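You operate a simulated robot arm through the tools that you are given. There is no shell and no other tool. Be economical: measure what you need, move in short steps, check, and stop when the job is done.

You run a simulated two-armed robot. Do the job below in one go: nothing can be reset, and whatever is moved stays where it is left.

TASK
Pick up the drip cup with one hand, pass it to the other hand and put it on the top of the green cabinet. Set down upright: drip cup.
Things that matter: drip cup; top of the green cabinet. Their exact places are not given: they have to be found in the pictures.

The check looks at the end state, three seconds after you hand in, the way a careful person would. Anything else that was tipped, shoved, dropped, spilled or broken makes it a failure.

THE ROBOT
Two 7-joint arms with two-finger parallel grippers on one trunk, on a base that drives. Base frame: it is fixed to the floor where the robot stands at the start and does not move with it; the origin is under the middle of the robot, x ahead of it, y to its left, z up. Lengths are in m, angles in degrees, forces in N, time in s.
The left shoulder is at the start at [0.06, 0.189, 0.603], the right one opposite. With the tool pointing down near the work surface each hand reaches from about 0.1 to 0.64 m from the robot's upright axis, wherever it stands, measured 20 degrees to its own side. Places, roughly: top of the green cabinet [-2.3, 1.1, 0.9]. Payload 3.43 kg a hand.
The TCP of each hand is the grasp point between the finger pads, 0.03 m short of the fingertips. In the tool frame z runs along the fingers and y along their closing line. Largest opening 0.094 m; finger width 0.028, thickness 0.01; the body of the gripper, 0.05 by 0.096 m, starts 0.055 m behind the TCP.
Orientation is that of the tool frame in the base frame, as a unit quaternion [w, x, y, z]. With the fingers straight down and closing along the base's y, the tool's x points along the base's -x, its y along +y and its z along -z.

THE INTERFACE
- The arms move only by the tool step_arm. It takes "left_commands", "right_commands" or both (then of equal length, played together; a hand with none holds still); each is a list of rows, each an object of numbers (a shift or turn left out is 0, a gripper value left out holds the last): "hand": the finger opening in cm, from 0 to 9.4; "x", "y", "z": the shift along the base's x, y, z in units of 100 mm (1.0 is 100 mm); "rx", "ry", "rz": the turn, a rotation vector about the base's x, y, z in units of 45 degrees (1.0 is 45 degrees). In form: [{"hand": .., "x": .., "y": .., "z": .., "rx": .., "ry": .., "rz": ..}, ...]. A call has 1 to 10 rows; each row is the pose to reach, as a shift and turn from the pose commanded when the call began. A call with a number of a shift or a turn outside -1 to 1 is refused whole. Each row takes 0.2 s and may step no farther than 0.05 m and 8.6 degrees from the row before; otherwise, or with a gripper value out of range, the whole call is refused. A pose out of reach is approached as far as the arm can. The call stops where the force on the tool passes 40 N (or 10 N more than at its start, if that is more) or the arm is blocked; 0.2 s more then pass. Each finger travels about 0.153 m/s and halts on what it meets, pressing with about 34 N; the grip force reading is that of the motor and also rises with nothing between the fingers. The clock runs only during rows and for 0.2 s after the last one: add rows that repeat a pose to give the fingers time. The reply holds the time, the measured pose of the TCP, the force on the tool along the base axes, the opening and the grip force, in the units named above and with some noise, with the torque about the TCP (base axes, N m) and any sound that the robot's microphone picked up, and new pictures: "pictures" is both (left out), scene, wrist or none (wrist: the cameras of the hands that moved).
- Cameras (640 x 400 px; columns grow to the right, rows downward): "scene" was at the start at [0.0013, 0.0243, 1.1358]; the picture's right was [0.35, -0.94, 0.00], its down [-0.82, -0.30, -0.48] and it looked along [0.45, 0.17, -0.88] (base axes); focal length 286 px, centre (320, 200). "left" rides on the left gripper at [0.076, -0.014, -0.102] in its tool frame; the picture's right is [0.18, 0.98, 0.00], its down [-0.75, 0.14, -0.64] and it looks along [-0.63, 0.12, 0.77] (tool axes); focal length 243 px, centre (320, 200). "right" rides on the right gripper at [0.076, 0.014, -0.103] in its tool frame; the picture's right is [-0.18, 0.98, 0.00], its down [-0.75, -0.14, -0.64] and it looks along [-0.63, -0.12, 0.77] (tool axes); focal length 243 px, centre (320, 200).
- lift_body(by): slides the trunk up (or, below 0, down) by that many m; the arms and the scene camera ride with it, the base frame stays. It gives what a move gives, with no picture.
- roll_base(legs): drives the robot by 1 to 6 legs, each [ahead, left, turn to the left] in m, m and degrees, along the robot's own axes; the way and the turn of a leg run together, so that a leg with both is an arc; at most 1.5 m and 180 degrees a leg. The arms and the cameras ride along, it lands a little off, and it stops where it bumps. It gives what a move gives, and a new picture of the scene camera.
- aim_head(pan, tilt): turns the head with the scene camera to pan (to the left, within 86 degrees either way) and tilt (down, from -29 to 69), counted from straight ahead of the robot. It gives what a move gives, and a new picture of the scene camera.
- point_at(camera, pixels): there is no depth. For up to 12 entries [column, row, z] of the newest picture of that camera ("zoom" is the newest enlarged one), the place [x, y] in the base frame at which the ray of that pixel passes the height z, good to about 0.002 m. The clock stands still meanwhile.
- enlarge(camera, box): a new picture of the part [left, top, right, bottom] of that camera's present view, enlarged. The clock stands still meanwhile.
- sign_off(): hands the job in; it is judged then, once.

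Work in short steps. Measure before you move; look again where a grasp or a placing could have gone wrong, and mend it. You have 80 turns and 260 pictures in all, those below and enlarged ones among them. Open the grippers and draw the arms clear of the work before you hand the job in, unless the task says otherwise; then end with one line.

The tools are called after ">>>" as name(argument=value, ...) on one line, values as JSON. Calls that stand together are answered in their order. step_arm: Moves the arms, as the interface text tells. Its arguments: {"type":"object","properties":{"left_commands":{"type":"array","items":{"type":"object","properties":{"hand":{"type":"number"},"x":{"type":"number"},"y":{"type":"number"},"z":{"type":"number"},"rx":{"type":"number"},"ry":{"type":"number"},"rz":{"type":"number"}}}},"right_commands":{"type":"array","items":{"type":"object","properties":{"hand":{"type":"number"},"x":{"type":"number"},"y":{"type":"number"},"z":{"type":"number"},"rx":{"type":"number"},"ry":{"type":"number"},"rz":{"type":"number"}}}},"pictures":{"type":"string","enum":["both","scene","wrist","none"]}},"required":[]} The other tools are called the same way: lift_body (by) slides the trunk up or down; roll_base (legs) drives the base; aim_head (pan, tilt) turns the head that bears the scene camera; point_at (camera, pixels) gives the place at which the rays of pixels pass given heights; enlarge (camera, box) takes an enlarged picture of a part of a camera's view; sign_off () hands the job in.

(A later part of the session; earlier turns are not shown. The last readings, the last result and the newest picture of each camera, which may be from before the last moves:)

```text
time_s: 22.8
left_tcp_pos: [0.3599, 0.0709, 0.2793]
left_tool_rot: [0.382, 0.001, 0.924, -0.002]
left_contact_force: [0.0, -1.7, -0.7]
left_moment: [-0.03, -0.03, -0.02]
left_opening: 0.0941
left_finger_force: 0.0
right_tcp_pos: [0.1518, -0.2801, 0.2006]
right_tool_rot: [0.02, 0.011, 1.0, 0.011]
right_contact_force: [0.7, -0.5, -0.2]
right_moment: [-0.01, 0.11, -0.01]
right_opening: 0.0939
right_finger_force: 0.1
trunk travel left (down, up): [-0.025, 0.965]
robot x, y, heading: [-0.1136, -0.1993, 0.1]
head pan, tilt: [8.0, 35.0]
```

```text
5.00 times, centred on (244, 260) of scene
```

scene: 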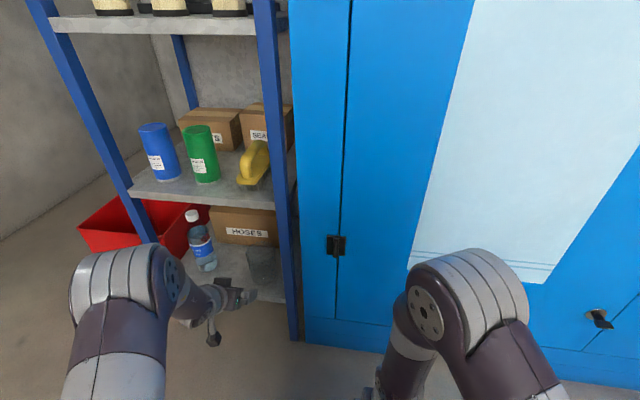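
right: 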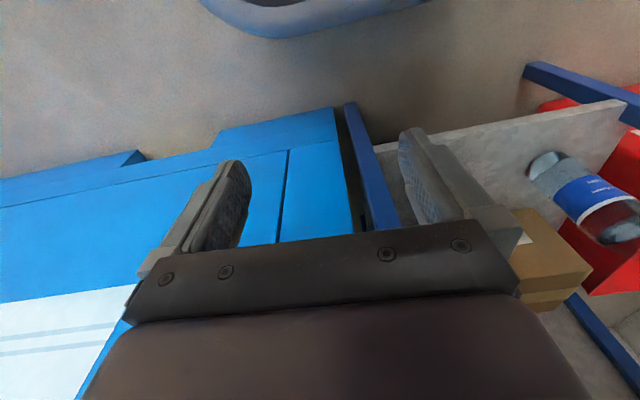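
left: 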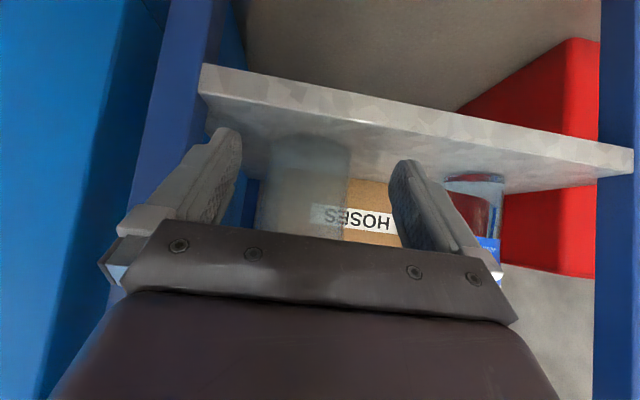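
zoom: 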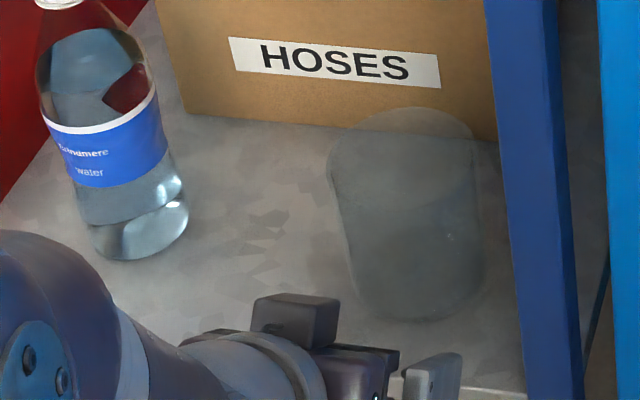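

Both views agree at shelf z≈0.22, front edge x≈0.402; so the cup is at (0.484, 0.073), rim z≈0.315. I advance 0.09 m with fingers open, straddling the cup.

>>> step_arm(left_commands=[{"x": 0.25, "y": 0.02, "z": 0.06}, {"x": 0.5, "y": 0.02, "z": 0.06}, {"x": 0.7, "y": 0.02, "z": 0.06}, {"x": 0.7, "y": 0.02, "z": 0.06}], pictures="both")

>>> enlarge(camera="scene", box=[200, 220, 328, 300])

>>> enlarge(camera="left", box=[160, 40, 480, 240])

```text
time_s: 23.8
left_tcp_pos: [0.4322, 0.0736, 0.2835]
left_tool_rot: [0.383, 0.001, 0.924, -0.002]
left_contact_force: [0.1, -0.9, 0.8]
left_moment: [0.02, 0.01, 0.05]
left_opening: 0.094
left_finger_force: 0.0
right_tcp_pos: [0.1508, -0.2802, 0.2006]
right_tool_rot: [0.021, 0.011, 1.0, 0.012]
right_contact_force: [1.1, 0.8, -0.4]
right_moment: [-0.01, 0.1, 0.0]
right_opening: 0.094
right_finger_force: 0.0
trunk travel left (down, up): [-0.025, 0.965]
robot x, y, heading: [-0.1142, -0.1971, 0.1]
head pan, tilt: [8.0, 35.0]
```

scene: 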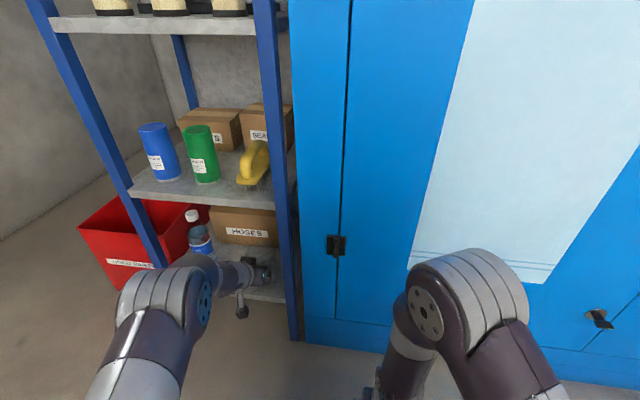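
left: 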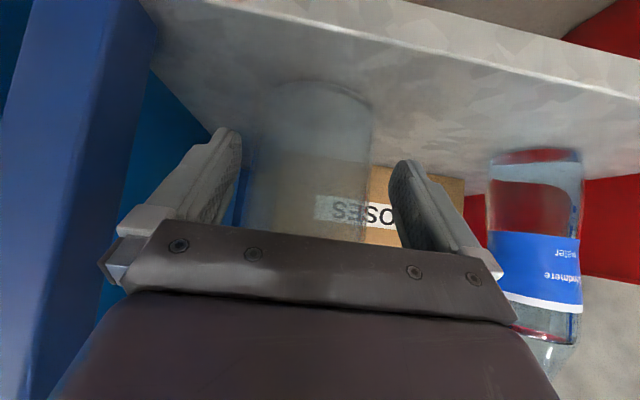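

```text
5.00 times, centred on (264, 260) of scene
```

zoom: 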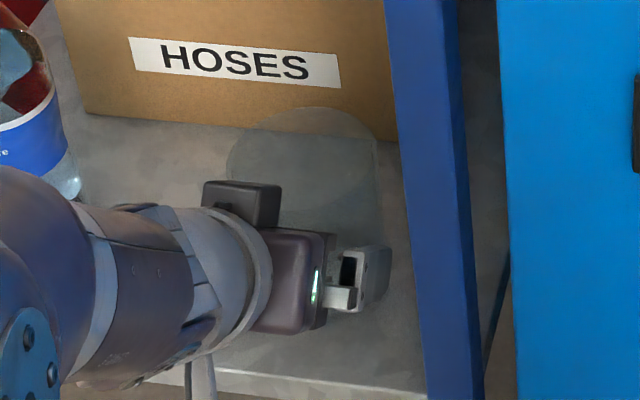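

```text
2.00 times, centred on (320, 140) of left
```

zoom: 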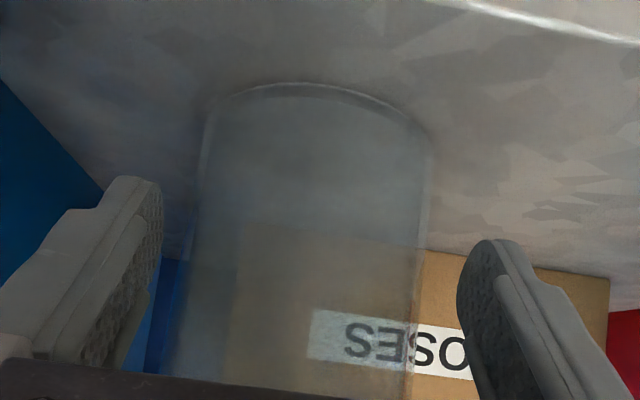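

The cup lies between the fingers in view. I check its centring once more by rays at its side edges (197,220) and (428,220).

>>> point_at(camera="zoom", pixels=[[197, 220, 0.24], [428, 220, 0.24], [308, 84, 0.22], [183, 310, 0.26], [415, 310, 0.26]])

```text
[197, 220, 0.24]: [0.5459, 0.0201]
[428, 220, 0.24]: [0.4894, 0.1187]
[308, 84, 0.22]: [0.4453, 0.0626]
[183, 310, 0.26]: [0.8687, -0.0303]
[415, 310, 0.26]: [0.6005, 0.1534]
```

Centre y=0.0736 equals TCP y, base front x=0.445 confirmed. I advance 0.047 to straddle it.

>>> step_arm(left_commands=[{"x": 0.15, "z": 0.01}, {"x": 0.3, "z": 0.01}, {"x": 0.47, "z": 0.01}, {"x": 0.47, "z": 0.01}], pictures="both")

>>> enlarge(camera="left", box=[160, 40, 480, 240])

>>> enlarge(camera="scene", box=[200, 220, 328, 300])

```text
time_s: 24.8
left_tcp_pos: [0.4803, 0.0756, 0.2838]
left_tool_rot: [0.381, 0.002, 0.924, -0.002]
left_contact_force: [0.2, -0.4, 0.3]
left_moment: [0.03, -0.02, -0.02]
left_opening: 0.0942
left_finger_force: 0.1
right_tcp_pos: [0.1517, -0.2807, 0.2017]
right_tool_rot: [0.021, 0.01, 1.0, 0.011]
right_contact_force: [1.5, 0.8, -1.1]
right_moment: [0.0, 0.07, -0.01]
right_opening: 0.0938
right_finger_force: 0.1
trunk travel left (down, up): [-0.025, 0.965]
robot x, y, heading: [-0.1181, -0.202, 0.0]
head pan, tilt: [8.0, 35.0]
```

scene: 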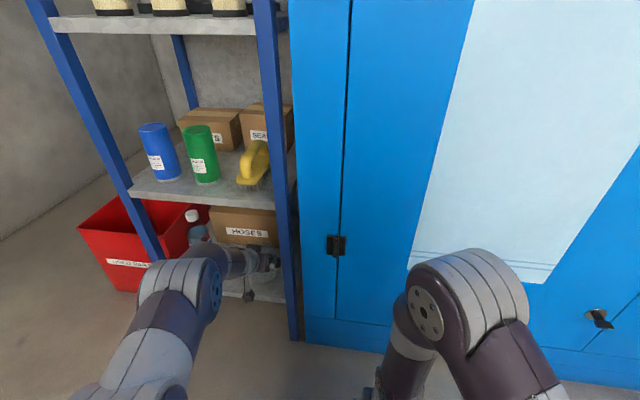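
left: 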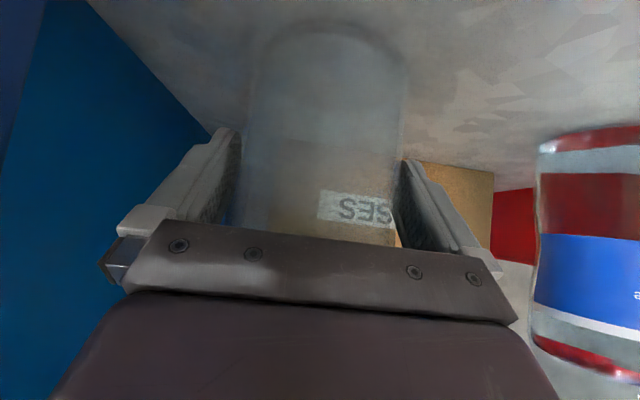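

```text
2.00 times, centred on (320, 140) of left
```

zoom: 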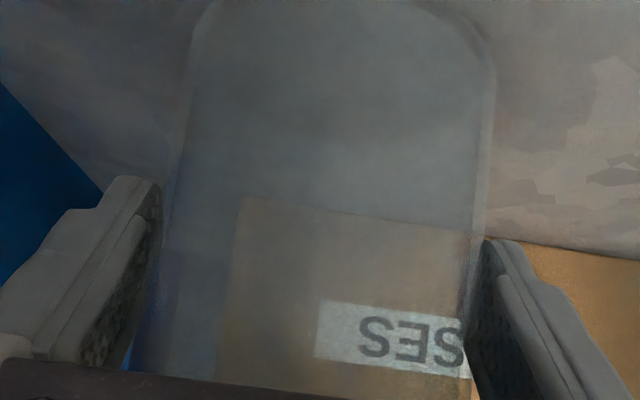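

```text
5.00 times, centred on (264, 260) of scene
```

zoom: 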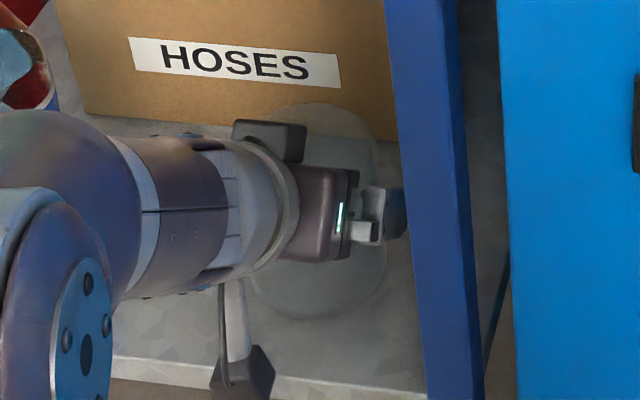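

The cup is straddled with no contact force. I close the fingers.

>>> step_arm(left_commands=[{"hand": 8.6}, {"hand": 8.2}, {"hand": 7.5}, {"hand": 7.5}], pictures="wrist")

```text
time_s: 25.8
left_tcp_pos: [0.478, 0.0747, 0.2839]
left_tool_rot: [0.382, 0.001, 0.924, -0.001]
left_contact_force: [0.2, 0.7, 0.3]
left_moment: [0.02, -0.03, 0.02]
left_opening: 0.0897
left_finger_force: 33.5
right_tcp_pos: [0.1513, -0.2804, 0.201]
right_tool_rot: [0.022, 0.011, 1.0, 0.011]
right_contact_force: [0.6, 0.6, -0.1]
right_moment: [0.0, 0.11, -0.02]
right_opening: 0.094
right_finger_force: 0.0
trunk travel left (down, up): [-0.025, 0.965]
robot x, y, heading: [-0.1158, -0.1997, -0.0]
head pan, tilt: [8.0, 35.0]
```

left: 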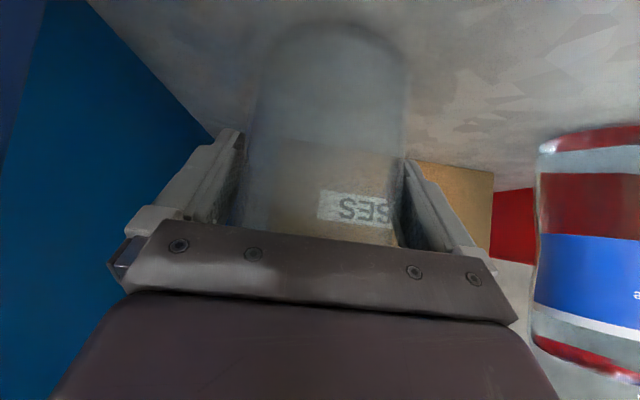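

Grip force 33.5 N at opening 0.0897: gripped. I lift 3 cm and check.

>>> step_arm(left_commands=[{"z": 0.1}, {"z": 0.2}, {"z": 0.3}, {"z": 0.3}], pictures="both")

>>> enlarge(camera="scene", box=[180, 200, 340, 300])

```text
time_s: 26.8
left_tcp_pos: [0.4789, 0.0747, 0.3152]
left_tool_rot: [0.382, 0.001, 0.924, -0.002]
left_contact_force: [-1.0, -0.6, -0.2]
left_moment: [0.02, -0.03, 0.0]
left_opening: 0.0895
left_finger_force: 33.9
right_tcp_pos: [0.1519, -0.2799, 0.2013]
right_tool_rot: [0.021, 0.01, 1.0, 0.011]
right_contact_force: [0.8, 0.2, 0.1]
right_moment: [-0.01, 0.08, -0.01]
right_opening: 0.0943
right_finger_force: 0.1
trunk travel left (down, up): [-0.025, 0.965]
robot x, y, heading: [-0.1144, -0.1991, 0.3]
head pan, tilt: [8.0, 35.0]
```

scene: 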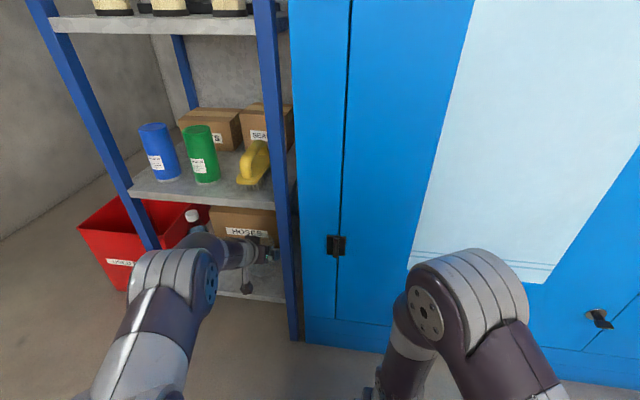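
left: 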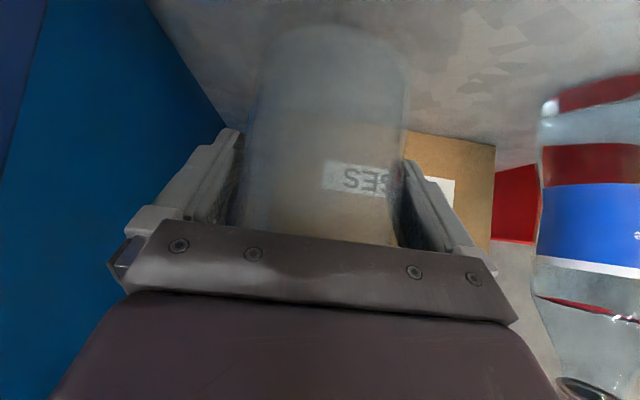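

```text
4.00 times, centred on (260, 250) of scene
```

zoom: 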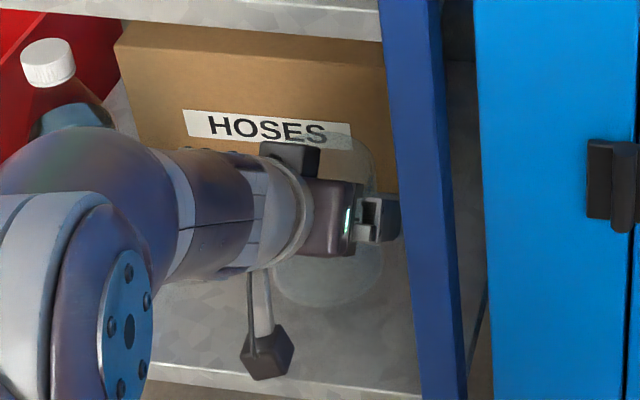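

The cup follows the hand. I back the base straight out by 0.4 m.

>>> roll_base(legs=[[-0.4, 0, 0]])

>>> enlarge(camera="left", box=[0, 0, 640, 400])

```text
time_s: 29.4
left_tcp_pos: [0.0694, 0.0717, 0.3151]
left_tool_rot: [0.383, 0.003, 0.924, -0.003]
left_contact_force: [0.4, 0.3, -0.6]
left_moment: [-0.02, -0.02, -0.01]
left_opening: 0.0897
left_finger_force: 34.2
right_tcp_pos: [-0.2603, -0.2819, 0.2008]
right_tool_rot: [0.021, 0.011, 1.0, 0.011]
right_contact_force: [0.8, 0.1, -0.2]
right_moment: [-0.02, 0.08, -0.04]
right_opening: 0.0938
right_finger_force: 0.2
trunk travel left (down, up): [-0.025, 0.965]
robot x, y, heading: [-0.5234, -0.1996, 0.3]
head pan, tilt: [8.0, 35.0]
```

scene: 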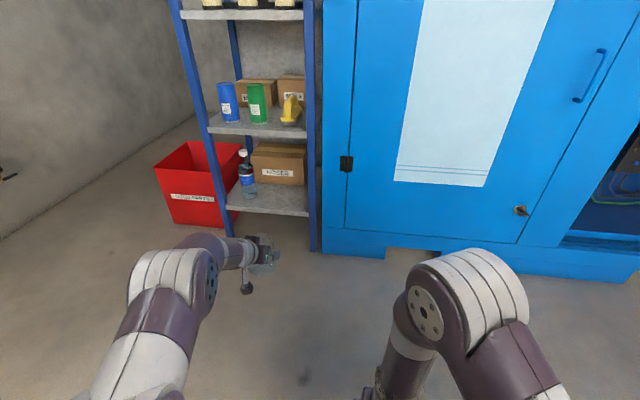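

```text
1.00 times, centred on (320, 200) of left (not enlarged: the box is as wide or as high as the picture)
```

zoom: 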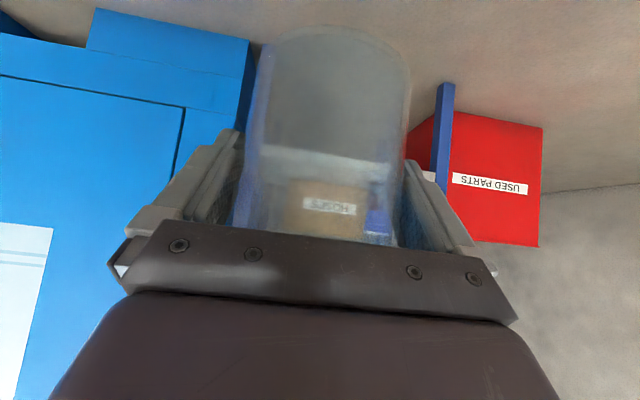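

The cup is held cleanly and upright. I raise the trunk 0.35 m, then bring the hands together for the handover.

>>> lift_body(by=0.35)

>>> step_arm(left_commands=[{"x": -0.3, "y": -0.1, "rz": -0.17}, {"x": -0.6, "y": -0.2, "rz": -0.34}, {"x": -0.9, "y": -0.3, "rz": -0.51}, {"x": -1.0, "y": -0.5, "rz": -0.68}, {"x": -1.0, "y": -0.7, "rz": -0.84}, {"x": -1.0, "y": -0.9, "rz": -1.0}], pictures="both")

```text
time_s: 32.8
left_tcp_pos: [0.0688, 0.0722, 0.6647]
left_tool_rot: [0.382, 0.003, 0.924, -0.003]
left_contact_force: [0.0, 0.4, -1.1]
left_moment: [-0.01, 0.0, 0.02]
left_opening: 0.0894
left_finger_force: 33.8
right_tcp_pos: [-0.2592, -0.2822, 0.5517]
right_tool_rot: [0.021, 0.011, 1.0, 0.011]
right_contact_force: [0.9, -0.6, 0.0]
right_moment: [0.05, 0.04, -0.01]
right_opening: 0.0943
right_finger_force: 0.0
trunk travel left (down, up): [-0.375, 0.615]
robot x, y, heading: [-0.5242, -0.2001, -0.2]
head pan, tilt: [8.0, 35.0]
```

```text
time_s: 34.2
left_tcp_pos: [-0.0298, -0.0215, 0.6662]
left_tool_rot: [0.353, 0.357, 0.852, -0.149]
left_contact_force: [-0.1, -0.5, -0.9]
left_moment: [-0.01, 0.01, 0.01]
left_opening: 0.0895
left_finger_force: 34.4
right_tcp_pos: [-0.2594, -0.281, 0.5504]
right_tool_rot: [0.021, 0.011, 1.0, 0.012]
right_contact_force: [0.5, 0.6, -0.4]
right_moment: [-0.01, 0.04, 0.02]
right_opening: 0.0944
right_finger_force: 0.1
trunk travel left (down, up): [-0.375, 0.615]
robot x, y, heading: [-0.5246, -0.1991, 0.0]
head pan, tilt: [8.0, 35.0]
```

scene: 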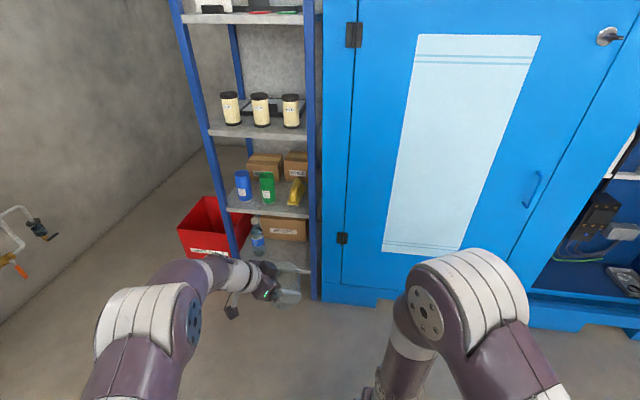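
left: 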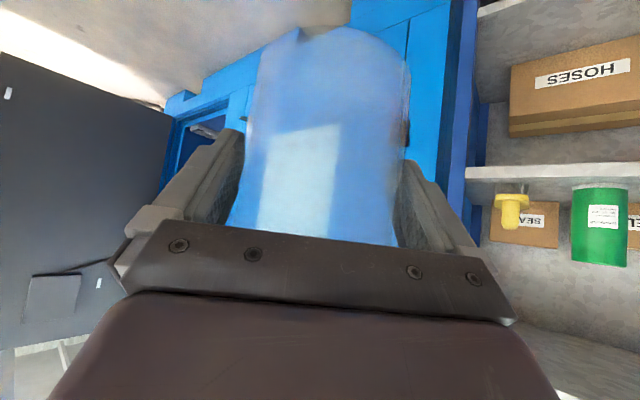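

Works well. I bring the cup further to the middle, and move the right hand up and forward, turning it +45° so it closes along the radial of the far rim.

>>> step_arm(left_commands=[{"y": -0.2}, {"y": -0.4}, {"y": -0.6}, {"y": -0.8}, {"y": -0.8}, {"y": -0.8}], right_commands=[{"x": 0.3, "y": -0.3}, {"x": 0.6, "y": -0.6}, {"x": 0.8, "y": -0.6, "z": 0.4}, {"x": 1, "y": -0.6, "z": 0.8}, {"x": 1, "y": -0.6, "z": 1}, {"x": 1, "y": -0.6, "z": 1}], pictures="scene")

>>> step_arm(right_commands=[{"z": 0.4, "rz": 0.17}, {"z": 0.8, "rz": 0.34}, {"z": 1.0, "rz": 0.51, "x": 0.3}, {"z": 1.0, "rz": 0.68, "x": 0.6}, {"z": 1.0, "rz": 0.84, "x": 0.9}, {"z": 1.0, "rz": 1.0, "x": 1.0}, {"z": 1.0, "rz": 1.0, "x": 1.0}], pictures="both")

```text
time_s: 35.6
left_tcp_pos: [-0.0293, -0.0986, 0.6661]
left_tool_rot: [0.352, 0.357, 0.852, -0.149]
left_contact_force: [0.2, -0.1, -0.8]
left_moment: [-0.01, 0.02, 0.02]
left_opening: 0.0897
left_finger_force: 33.6
right_tcp_pos: [-0.1584, -0.3442, 0.6521]
right_tool_rot: [0.02, 0.01, 1.0, 0.011]
right_contact_force: [-0.6, -0.4, -0.3]
right_moment: [0.04, -0.01, -0.02]
right_opening: 0.0938
right_finger_force: 0.1
trunk travel left (down, up): [-0.375, 0.615]
robot x, y, heading: [-0.5233, -0.203, -0.1]
head pan, tilt: [8.0, 35.0]
```

scene: 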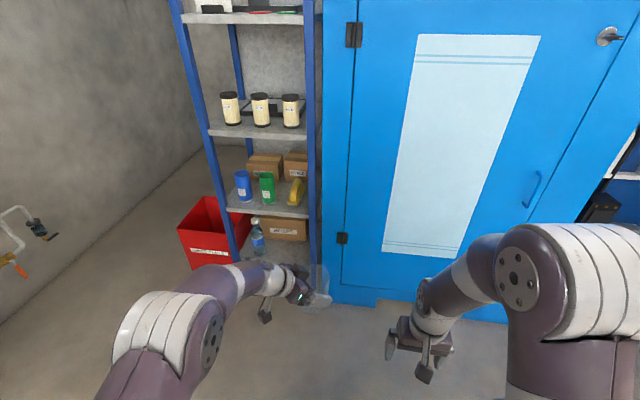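

```text
time_s: 37.2
left_tcp_pos: [-0.0297, -0.0988, 0.6653]
left_tool_rot: [0.353, 0.356, 0.852, -0.149]
left_contact_force: [0.6, 0.1, -0.4]
left_moment: [-0.02, 0.02, 0.05]
left_opening: 0.0897
left_finger_force: 33.9
right_tcp_pos: [-0.0587, -0.3436, 0.7507]
right_tool_rot: [0.015, -0.373, 0.928, 0.018]
right_contact_force: [0.0, -0.4, 0.7]
right_moment: [-0.02, -0.01, -0.01]
right_opening: 0.0939
right_finger_force: 0.1
trunk travel left (down, up): [-0.375, 0.615]
robot x, y, heading: [-0.5239, -0.1986, -0.0]
head pan, tilt: [8.0, 35.0]
```

scene: 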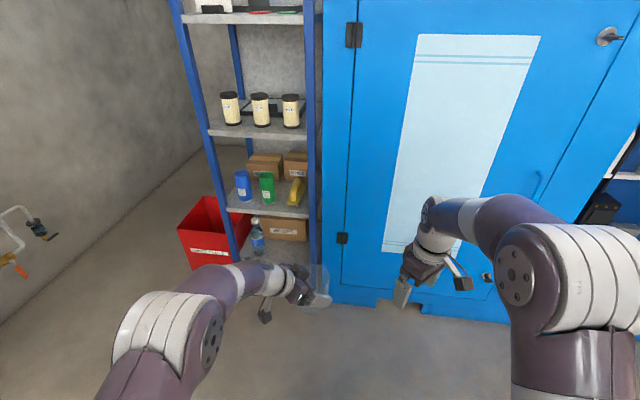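
right: 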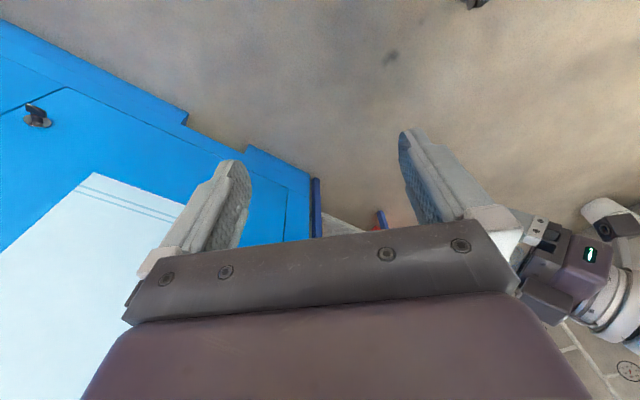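

The right hand is at height 0.75 with the right orientation. Cup axis predicted at (-0.026,-0.102), rim z≈0.697; I zoom in to verify the rim.

>>> aim_head(pan=8, tilt=55)

>>> enlarge(camera="scene", box=[256, 140, 384, 220])

```text
time_s: 38.0
left_tcp_pos: [-0.0302, -0.0992, 0.6666]
left_tool_rot: [0.353, 0.356, 0.852, -0.149]
left_contact_force: [-0.3, 0.9, 0.2]
left_moment: [0.01, 0.0, 0.0]
left_opening: 0.0894
left_finger_force: 33.8
right_tcp_pos: [-0.0593, -0.3432, 0.7509]
right_tool_rot: [0.015, -0.373, 0.927, 0.019]
right_contact_force: [-0.6, -0.2, -0.1]
right_moment: [-0.01, 0.01, -0.03]
right_opening: 0.0939
right_finger_force: 0.0
trunk travel left (down, up): [-0.375, 0.615]
robot x, y, heading: [-0.5238, -0.1993, -0.1]
head pan, tilt: [8.0, 55.0]
```

scene: 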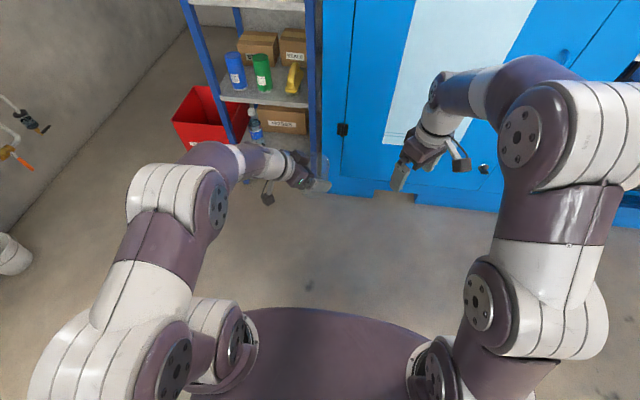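

```text
5.00 times, centred on (320, 180) of scene
```

zoom: 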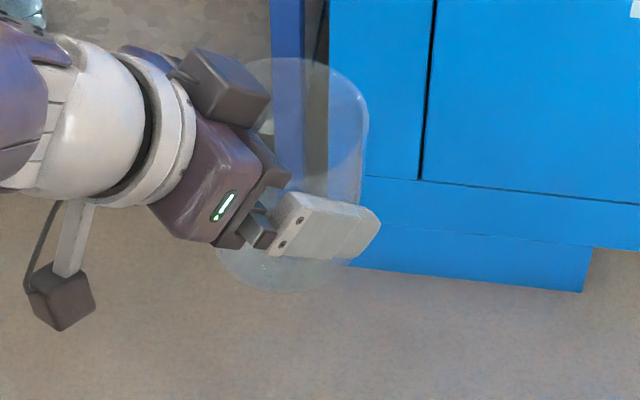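

A black box on the left wrist stands above near the cup at (230,85); I measure it and the rim to plan clearances.

>>> point_at(camera="zoom", pixels=[[367, 130, 0.697], [295, 58, 0.697], [305, 195, 0.697], [271, 100, 0.75], [271, 100, 0.8], [262, 125, 0.75], [262, 125, 0.8], [210, 48, 0.8], [271, 78, 0.8]])

>>> enlarge(camera="right", box=[480, 160, 640, 360])

```text
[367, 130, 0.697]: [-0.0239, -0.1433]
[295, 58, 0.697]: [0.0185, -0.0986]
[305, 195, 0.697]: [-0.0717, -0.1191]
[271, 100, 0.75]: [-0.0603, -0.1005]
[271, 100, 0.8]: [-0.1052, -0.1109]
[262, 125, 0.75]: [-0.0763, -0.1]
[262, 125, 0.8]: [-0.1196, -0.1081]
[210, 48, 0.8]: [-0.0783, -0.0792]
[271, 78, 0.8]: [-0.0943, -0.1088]
```

```text
2.00 times, centred on (560, 260) of right
```

zoom: 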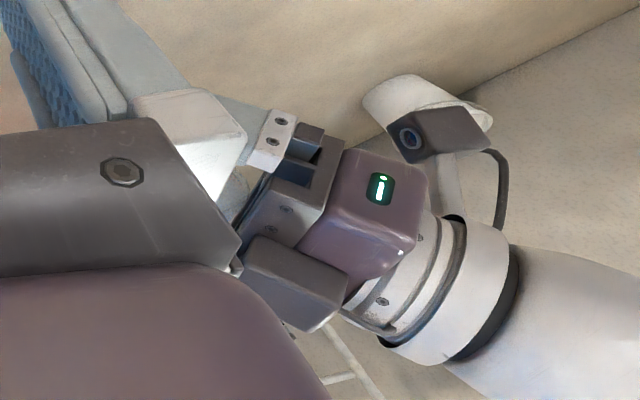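

Rim axis confirmed at (-0.026,-0.100), radius 0.044; the box stays ~2 cm clear of the right gripper body. I move the right hand above the far rim point (0.004,-0.132), opening 4 cm.

>>> step_arm(right_commands=[{"z": 0.4, "hand": 4}, {"z": 0.6, "y": 0.3, "x": 0.2}, {"z": 0.6, "y": 0.6, "x": 0.5}, {"z": 0.6, "y": 0.95, "x": 0.63}, {"z": 0.6, "y": 1.0, "x": 0.63}], pictures="none")

>>> step_arm(right_commands=[{"y": 0.4}, {"y": 0.8}, {"y": 1.0}, {"y": 1.0}], pictures="both")

```text
time_s: 39.2
left_tcp_pos: [-0.0302, -0.0987, 0.6672]
left_tool_rot: [0.352, 0.356, 0.853, -0.149]
left_contact_force: [0.5, 0.2, -1.4]
left_moment: [0.01, 0.0, 0.03]
left_opening: 0.0895
left_finger_force: 34.1
right_tcp_pos: [-0.0447, -0.2625, 0.7376]
right_tool_rot: [0.016, -0.372, 0.928, 0.018]
right_contact_force: [0.1, 0.7, 0.2]
right_moment: [0.0, -0.02, -0.03]
right_opening: 0.0395
right_finger_force: 0.0
right hand out of reach, approached as far as the arm can: row 1, 2, 3, 4, 5
trunk travel left (down, up): [-0.375, 0.615]
robot x, y, heading: [-0.524, -0.2014, -0.3]
head pan, tilt: [8.0, 55.0]
```

```text
time_s: 40.2
left_tcp_pos: [-0.0298, -0.0991, 0.6655]
left_tool_rot: [0.352, 0.357, 0.852, -0.149]
left_contact_force: [0.0, 0.2, -0.2]
left_moment: [-0.03, -0.02, 0.0]
left_opening: 0.0895
left_finger_force: 34.5
right_tcp_pos: [-0.0579, -0.1684, 0.7239]
right_tool_rot: [0.015, -0.371, 0.928, 0.018]
right_contact_force: [-0.3, 0.0, 0.6]
right_moment: [-0.02, -0.02, -0.04]
right_opening: 0.0403
right_finger_force: 0.0
right hand out of reach, approached as far as the arm can: row 1, 2, 3, 4
trunk travel left (down, up): [-0.375, 0.615]
robot x, y, heading: [-0.5237, -0.1985, 0.1]
head pan, tilt: [8.0, 55.0]
```

scene: 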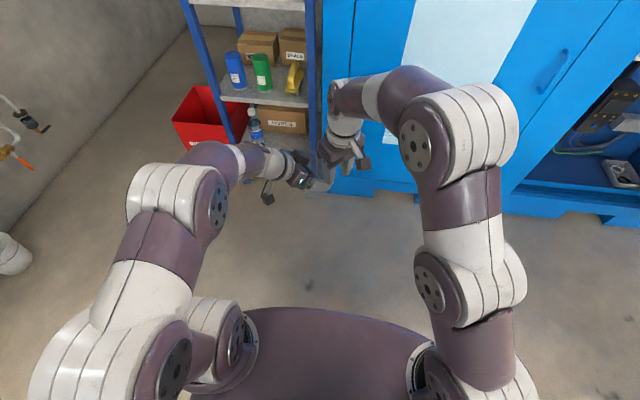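
right: 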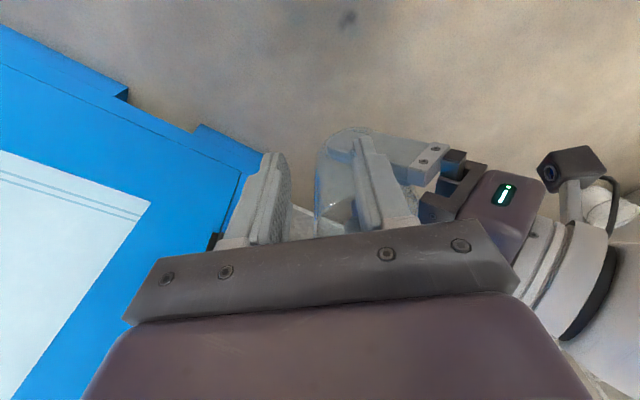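

Right hand is limited up/forward here. I lower the left hand by 0.10 and bring it 0.09 back towards the robot so the right hand can get over the rim.

>>> step_arm(left_commands=[{"z": -0.3}, {"z": -0.6}, {"z": -1.0}, {"z": -1.0, "x": -0.3}, {"z": -1.0, "x": -0.6}, {"z": -1.0, "x": -0.9}, {"z": -1.0, "x": -0.9}], pictures="both")

```text
time_s: 41.8
left_tcp_pos: [-0.1204, -0.0981, 0.5643]
left_tool_rot: [0.352, 0.356, 0.852, -0.149]
left_contact_force: [-0.1, -0.2, -1.1]
left_moment: [-0.03, -0.01, -0.02]
left_opening: 0.0895
left_finger_force: 33.8
right_tcp_pos: [-0.0567, -0.1691, 0.7225]
right_tool_rot: [0.014, -0.372, 0.928, 0.018]
right_contact_force: [-0.7, 0.5, -0.1]
right_moment: [0.02, 0.0, 0.03]
right_opening: 0.04
right_finger_force: 0.0
trunk travel left (down, up): [-0.375, 0.615]
robot x, y, heading: [-0.5191, -0.1999, 0.1]
head pan, tilt: [8.0, 55.0]
```

scene: 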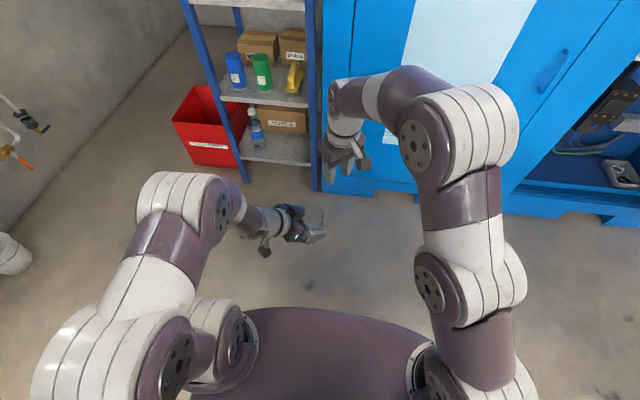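
left: 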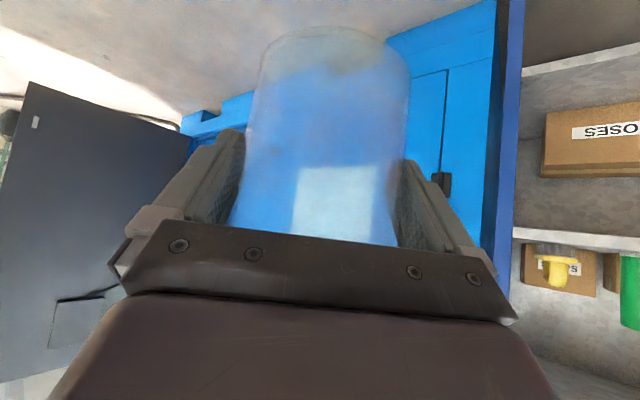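

Now cup axis ≈(-0.1165,-0.1015), rim z≈0.595. I put the right hand above rim point (-0.0865,-0.1315) at z 0.68.

>>> step_arm(right_commands=[{"x": -0.15, "y": 0.15, "z": -0.1}, {"x": -0.3, "y": 0.37, "z": -0.3}, {"x": -0.3, "y": 0.37, "z": -0.42}, {"x": -0.3, "y": 0.37, "z": -0.42}], pictures="both")

>>> enlarge(camera="right", box=[200, 80, 520, 280])

>>> enlarge(camera="scene", box=[240, 160, 368, 260])

```text
time_s: 42.8
left_tcp_pos: [-0.1209, -0.0984, 0.5645]
left_tool_rot: [0.352, 0.357, 0.853, -0.149]
left_contact_force: [0.2, 0.5, -0.7]
left_moment: [0.03, 0.01, 0.02]
left_opening: 0.0897
left_finger_force: 33.9
right_tcp_pos: [-0.0875, -0.1322, 0.6809]
right_tool_rot: [0.016, -0.372, 0.928, 0.018]
right_contact_force: [-0.2, -0.3, -0.6]
right_moment: [-0.02, 0.01, 0.0]
right_opening: 0.0401
right_finger_force: 0.1
trunk travel left (down, up): [-0.375, 0.615]
robot x, y, heading: [-0.522, -0.1991, 0.1]
head pan, tilt: [8.0, 55.0]
```

scene: 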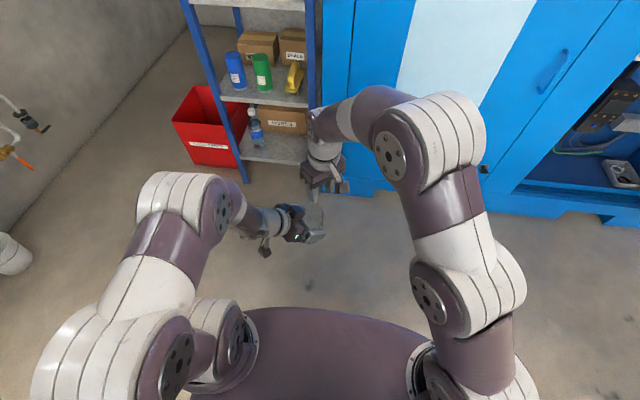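
right: 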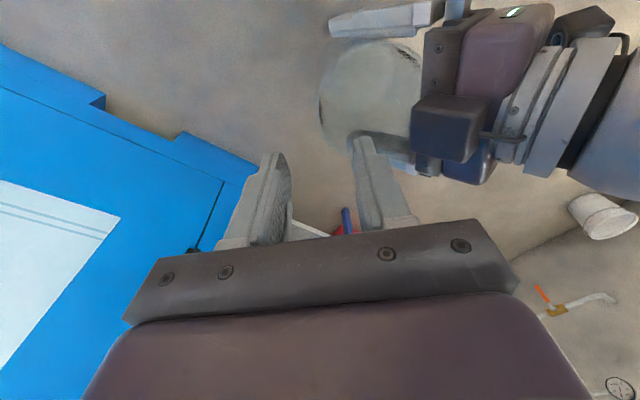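

```text
2.00 times, centred on (360, 180) of right
```

zoom: 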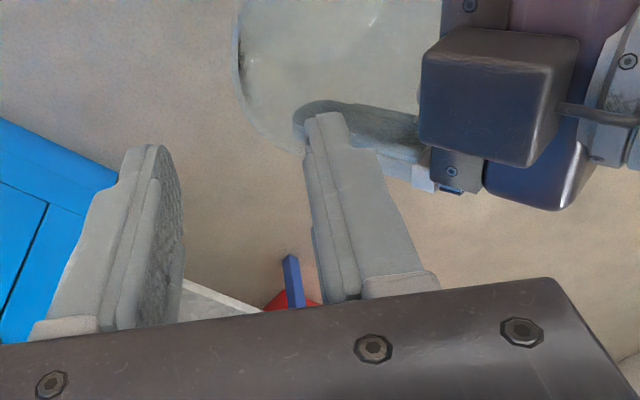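

```text
4.00 times, centred on (304, 210) of scene
```

zoom: 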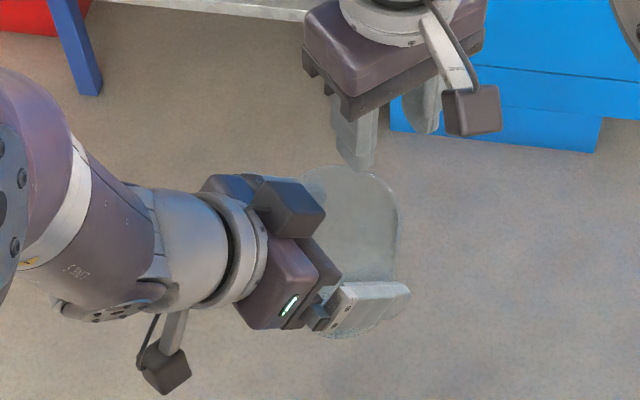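

The right hand is above the rim. I triangulate the rim and the left wrist's box from both views before descending.

>>> point_at(camera="zoom", pixels=[[350, 167, 0.595], [398, 215, 0.595], [325, 213, 0.64], [325, 213, 0.68], [292, 240, 0.64], [292, 240, 0.68], [272, 180, 0.64], [272, 180, 0.68]])

>>> point_at(camera="right", pixels=[[412, 107, 0.64], [412, 107, 0.68], [412, 150, 0.64], [412, 150, 0.68], [465, 163, 0.64], [465, 163, 0.68], [319, 110, 0.595], [345, 150, 0.595]])

```text
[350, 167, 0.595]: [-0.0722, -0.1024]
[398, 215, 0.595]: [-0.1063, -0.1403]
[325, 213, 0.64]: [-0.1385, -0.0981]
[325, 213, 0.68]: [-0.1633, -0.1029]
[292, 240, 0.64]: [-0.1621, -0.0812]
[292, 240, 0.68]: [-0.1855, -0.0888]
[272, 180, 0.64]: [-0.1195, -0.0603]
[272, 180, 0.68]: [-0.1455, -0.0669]
```

```text
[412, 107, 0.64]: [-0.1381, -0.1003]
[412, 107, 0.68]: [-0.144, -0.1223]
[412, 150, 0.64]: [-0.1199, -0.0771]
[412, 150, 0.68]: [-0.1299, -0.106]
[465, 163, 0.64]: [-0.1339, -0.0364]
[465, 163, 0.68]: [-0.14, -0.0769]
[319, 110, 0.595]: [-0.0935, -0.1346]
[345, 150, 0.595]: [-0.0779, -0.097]
```

Box corner at (-0.138,-0.099,0.64): about 1.1 cm or more clear of the right gripper body; rim centre ≈(-0.116,-0.0995). I descend 0.095 with the rim between the fingers.

>>> step_arm(right_commands=[{"x": 0.01, "y": 0.02, "z": -0.25}, {"x": 0.01, "y": 0.02, "z": -0.5}, {"x": 0.01, "y": 0.02, "z": -0.75}, {"x": 0.01, "y": 0.02, "z": -0.95}, {"x": 0.01, "y": 0.02, "z": -0.95}], pictures="both")

>>> enlarge(camera="scene", box=[240, 160, 368, 260])

>>> enlarge(camera="left", box=[160, 0, 480, 250])

```text
time_s: 44.0
left_tcp_pos: [-0.1212, -0.0976, 0.5655]
left_tool_rot: [0.352, 0.356, 0.853, -0.149]
left_contact_force: [0.4, 0.3, 0.2]
left_moment: [-0.01, 0.0, -0.01]
left_opening: 0.0897
left_finger_force: 34.8
right_tcp_pos: [-0.0872, -0.1309, 0.586]
right_tool_rot: [0.014, -0.373, 0.928, 0.018]
right_contact_force: [0.5, -0.2, 0.3]
right_moment: [0.01, 0.02, 0.0]
right_opening: 0.0401
right_finger_force: 0.1
trunk travel left (down, up): [-0.375, 0.615]
robot x, y, heading: [-0.5271, -0.1997, 0.0]
head pan, tilt: [8.0, 55.0]
```

scene: 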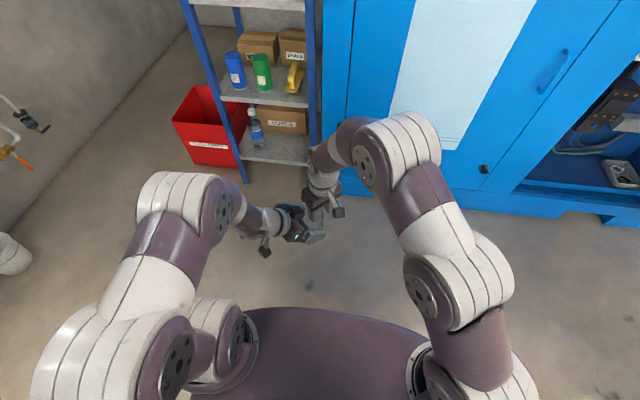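
right: 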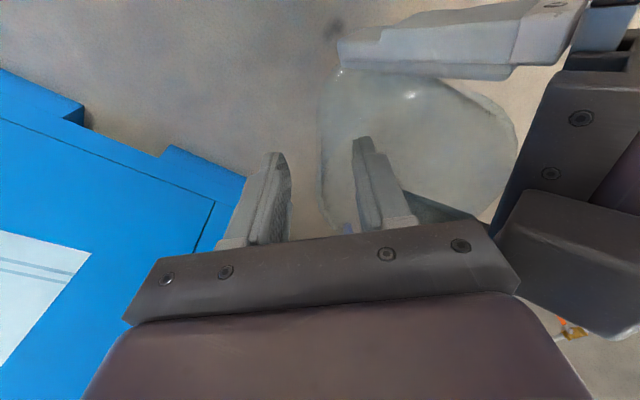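

```text
4.00 times, centred on (304, 210) of scene
```

zoom: 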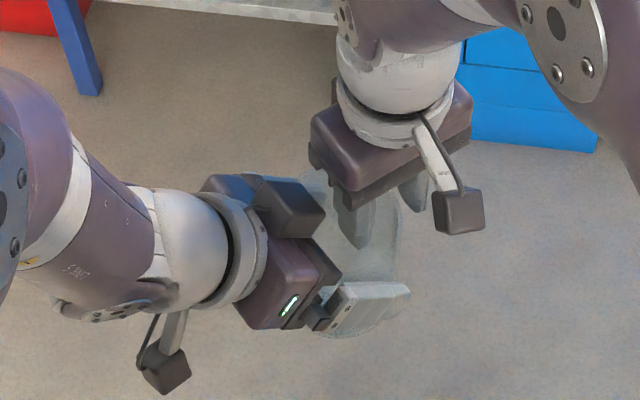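

```text
1.60 times, centred on (320, 125) of left
```

zoom: 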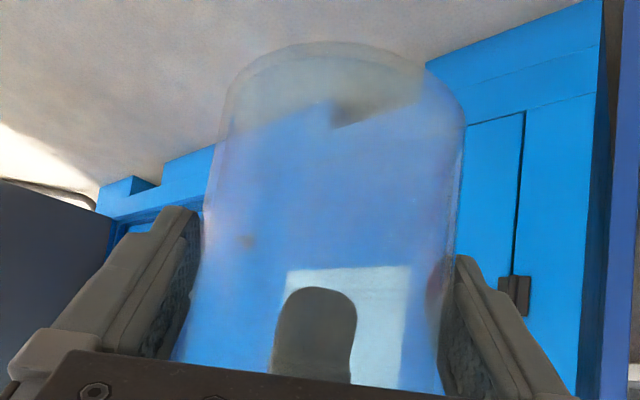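

Right view: inner finger at (365,180) inside the cup, wall at (322,170), outer finger outside; no contact. I close the right hand on the wall.

>>> step_arm(right_commands=[{"hand": 2.5}, {"hand": 1.2}, {"hand": 0}, {"hand": 0}, {"hand": 0}], pictures="both")

```text
time_s: 45.2
left_tcp_pos: [-0.1189, -0.0991, 0.5646]
left_tool_rot: [0.352, 0.357, 0.852, -0.15]
left_contact_force: [17.1, -13.2, -6.2]
left_moment: [0.41, 0.47, -0.59]
left_opening: 0.0896
left_finger_force: 33.9
right_tcp_pos: [-0.0872, -0.1304, 0.5869]
right_tool_rot: [0.014, -0.373, 0.928, 0.018]
right_contact_force: [-17.6, 12.6, 5.3]
right_moment: [0.03, 0.07, 0.74]
right_opening: 0.0084
right_finger_force: 33.7
trunk travel left (down, up): [-0.375, 0.615]
robot x, y, heading: [-0.5245, -0.1975, 0.1]
head pan, tilt: [8.0, 55.0]
```

scene: 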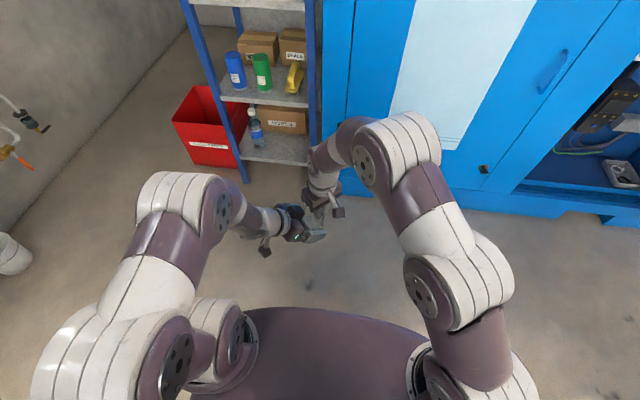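
right: 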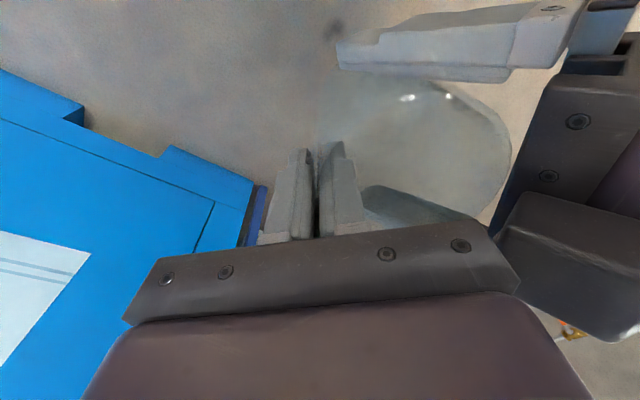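

Wall gripped (opening 0.0084, 33.7 N) with a ~21 N internal pull between hands. I ease the right hand 2 mm toward the cup to relieve it.

>>> step_arm(right_commands=[{"x": -0.01, "y": 0.01}, {"x": -0.02, "y": 0.016}], pictures="none")

```text
time_s: 45.8
left_tcp_pos: [-0.1208, -0.0981, 0.5648]
left_tool_rot: [0.351, 0.355, 0.854, -0.148]
left_contact_force: [-11.7, 11.1, 11.8]
left_moment: [-0.59, -0.49, -0.81]
left_opening: 0.0896
left_finger_force: 34.2
right_tcp_pos: [-0.0884, -0.13, 0.5848]
right_tool_rot: [0.015, -0.372, 0.928, 0.017]
right_contact_force: [11.6, -10.5, -12.8]
right_moment: [-0.05, -0.18, 0.76]
right_opening: 0.0081
right_finger_force: 33.8
trunk travel left (down, up): [-0.375, 0.615]
robot x, y, heading: [-0.528, -0.1979, -0.1]
head pan, tilt: [8.0, 55.0]
```

Overshot a bit; I go back 1 mm and then open the left fingers fully (small lateral room).

>>> step_arm(right_commands=[{"x": 0.008, "y": -0.007, "z": 0.003}, {"x": 0.008, "y": -0.007, "z": 0.003}], pictures="none")

>>> step_arm(left_commands=[{"hand": 9.1}, {"hand": 9.4}, {"hand": 9.4}, {"hand": 9.4}], pictures="both")

```text
time_s: 46.4
left_tcp_pos: [-0.1216, -0.0989, 0.5639]
left_tool_rot: [0.351, 0.357, 0.853, -0.149]
left_contact_force: [-10.7, 18.8, 6.2]
left_moment: [-0.48, -0.24, -0.45]
left_opening: 0.0898
left_finger_force: 33.5
right_tcp_pos: [-0.0899, -0.1304, 0.5862]
right_tool_rot: [0.015, -0.372, 0.928, 0.018]
right_contact_force: [10.6, -19.8, -7.1]
right_moment: [-0.14, -0.21, 0.78]
right_opening: 0.0082
right_finger_force: 34.4
trunk travel left (down, up): [-0.375, 0.615]
robot x, y, heading: [-0.5258, -0.1962, -0.0]
head pan, tilt: [8.0, 55.0]
```

```text
time_s: 47.4
left_tcp_pos: [-0.1198, -0.0986, 0.5655]
left_tool_rot: [0.354, 0.355, 0.853, -0.148]
left_contact_force: [7.9, 3.3, 0.8]
left_moment: [-0.01, 0.04, -0.08]
left_opening: 0.094
left_finger_force: 0.0
right_tcp_pos: [-0.0898, -0.1301, 0.5864]
right_tool_rot: [0.014, -0.373, 0.928, 0.018]
right_contact_force: [-7.4, -2.9, -1.7]
right_moment: [-0.14, 0.06, 0.45]
right_opening: 0.0073
right_finger_force: 33.8
trunk travel left (down, up): [-0.375, 0.615]
robot x, y, heading: [-0.5245, -0.2021, 0.2]
head pan, tilt: [8.0, 55.0]
```

scene: 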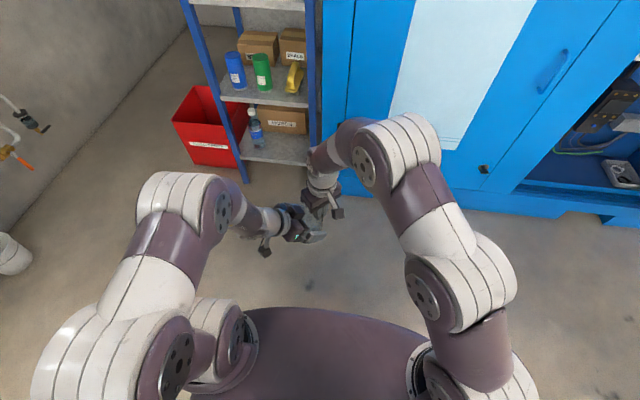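
left: 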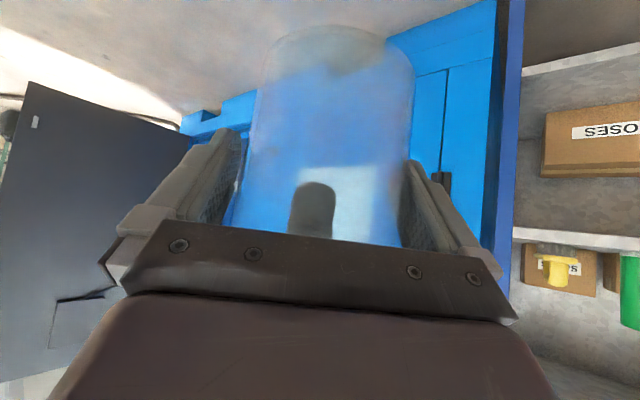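

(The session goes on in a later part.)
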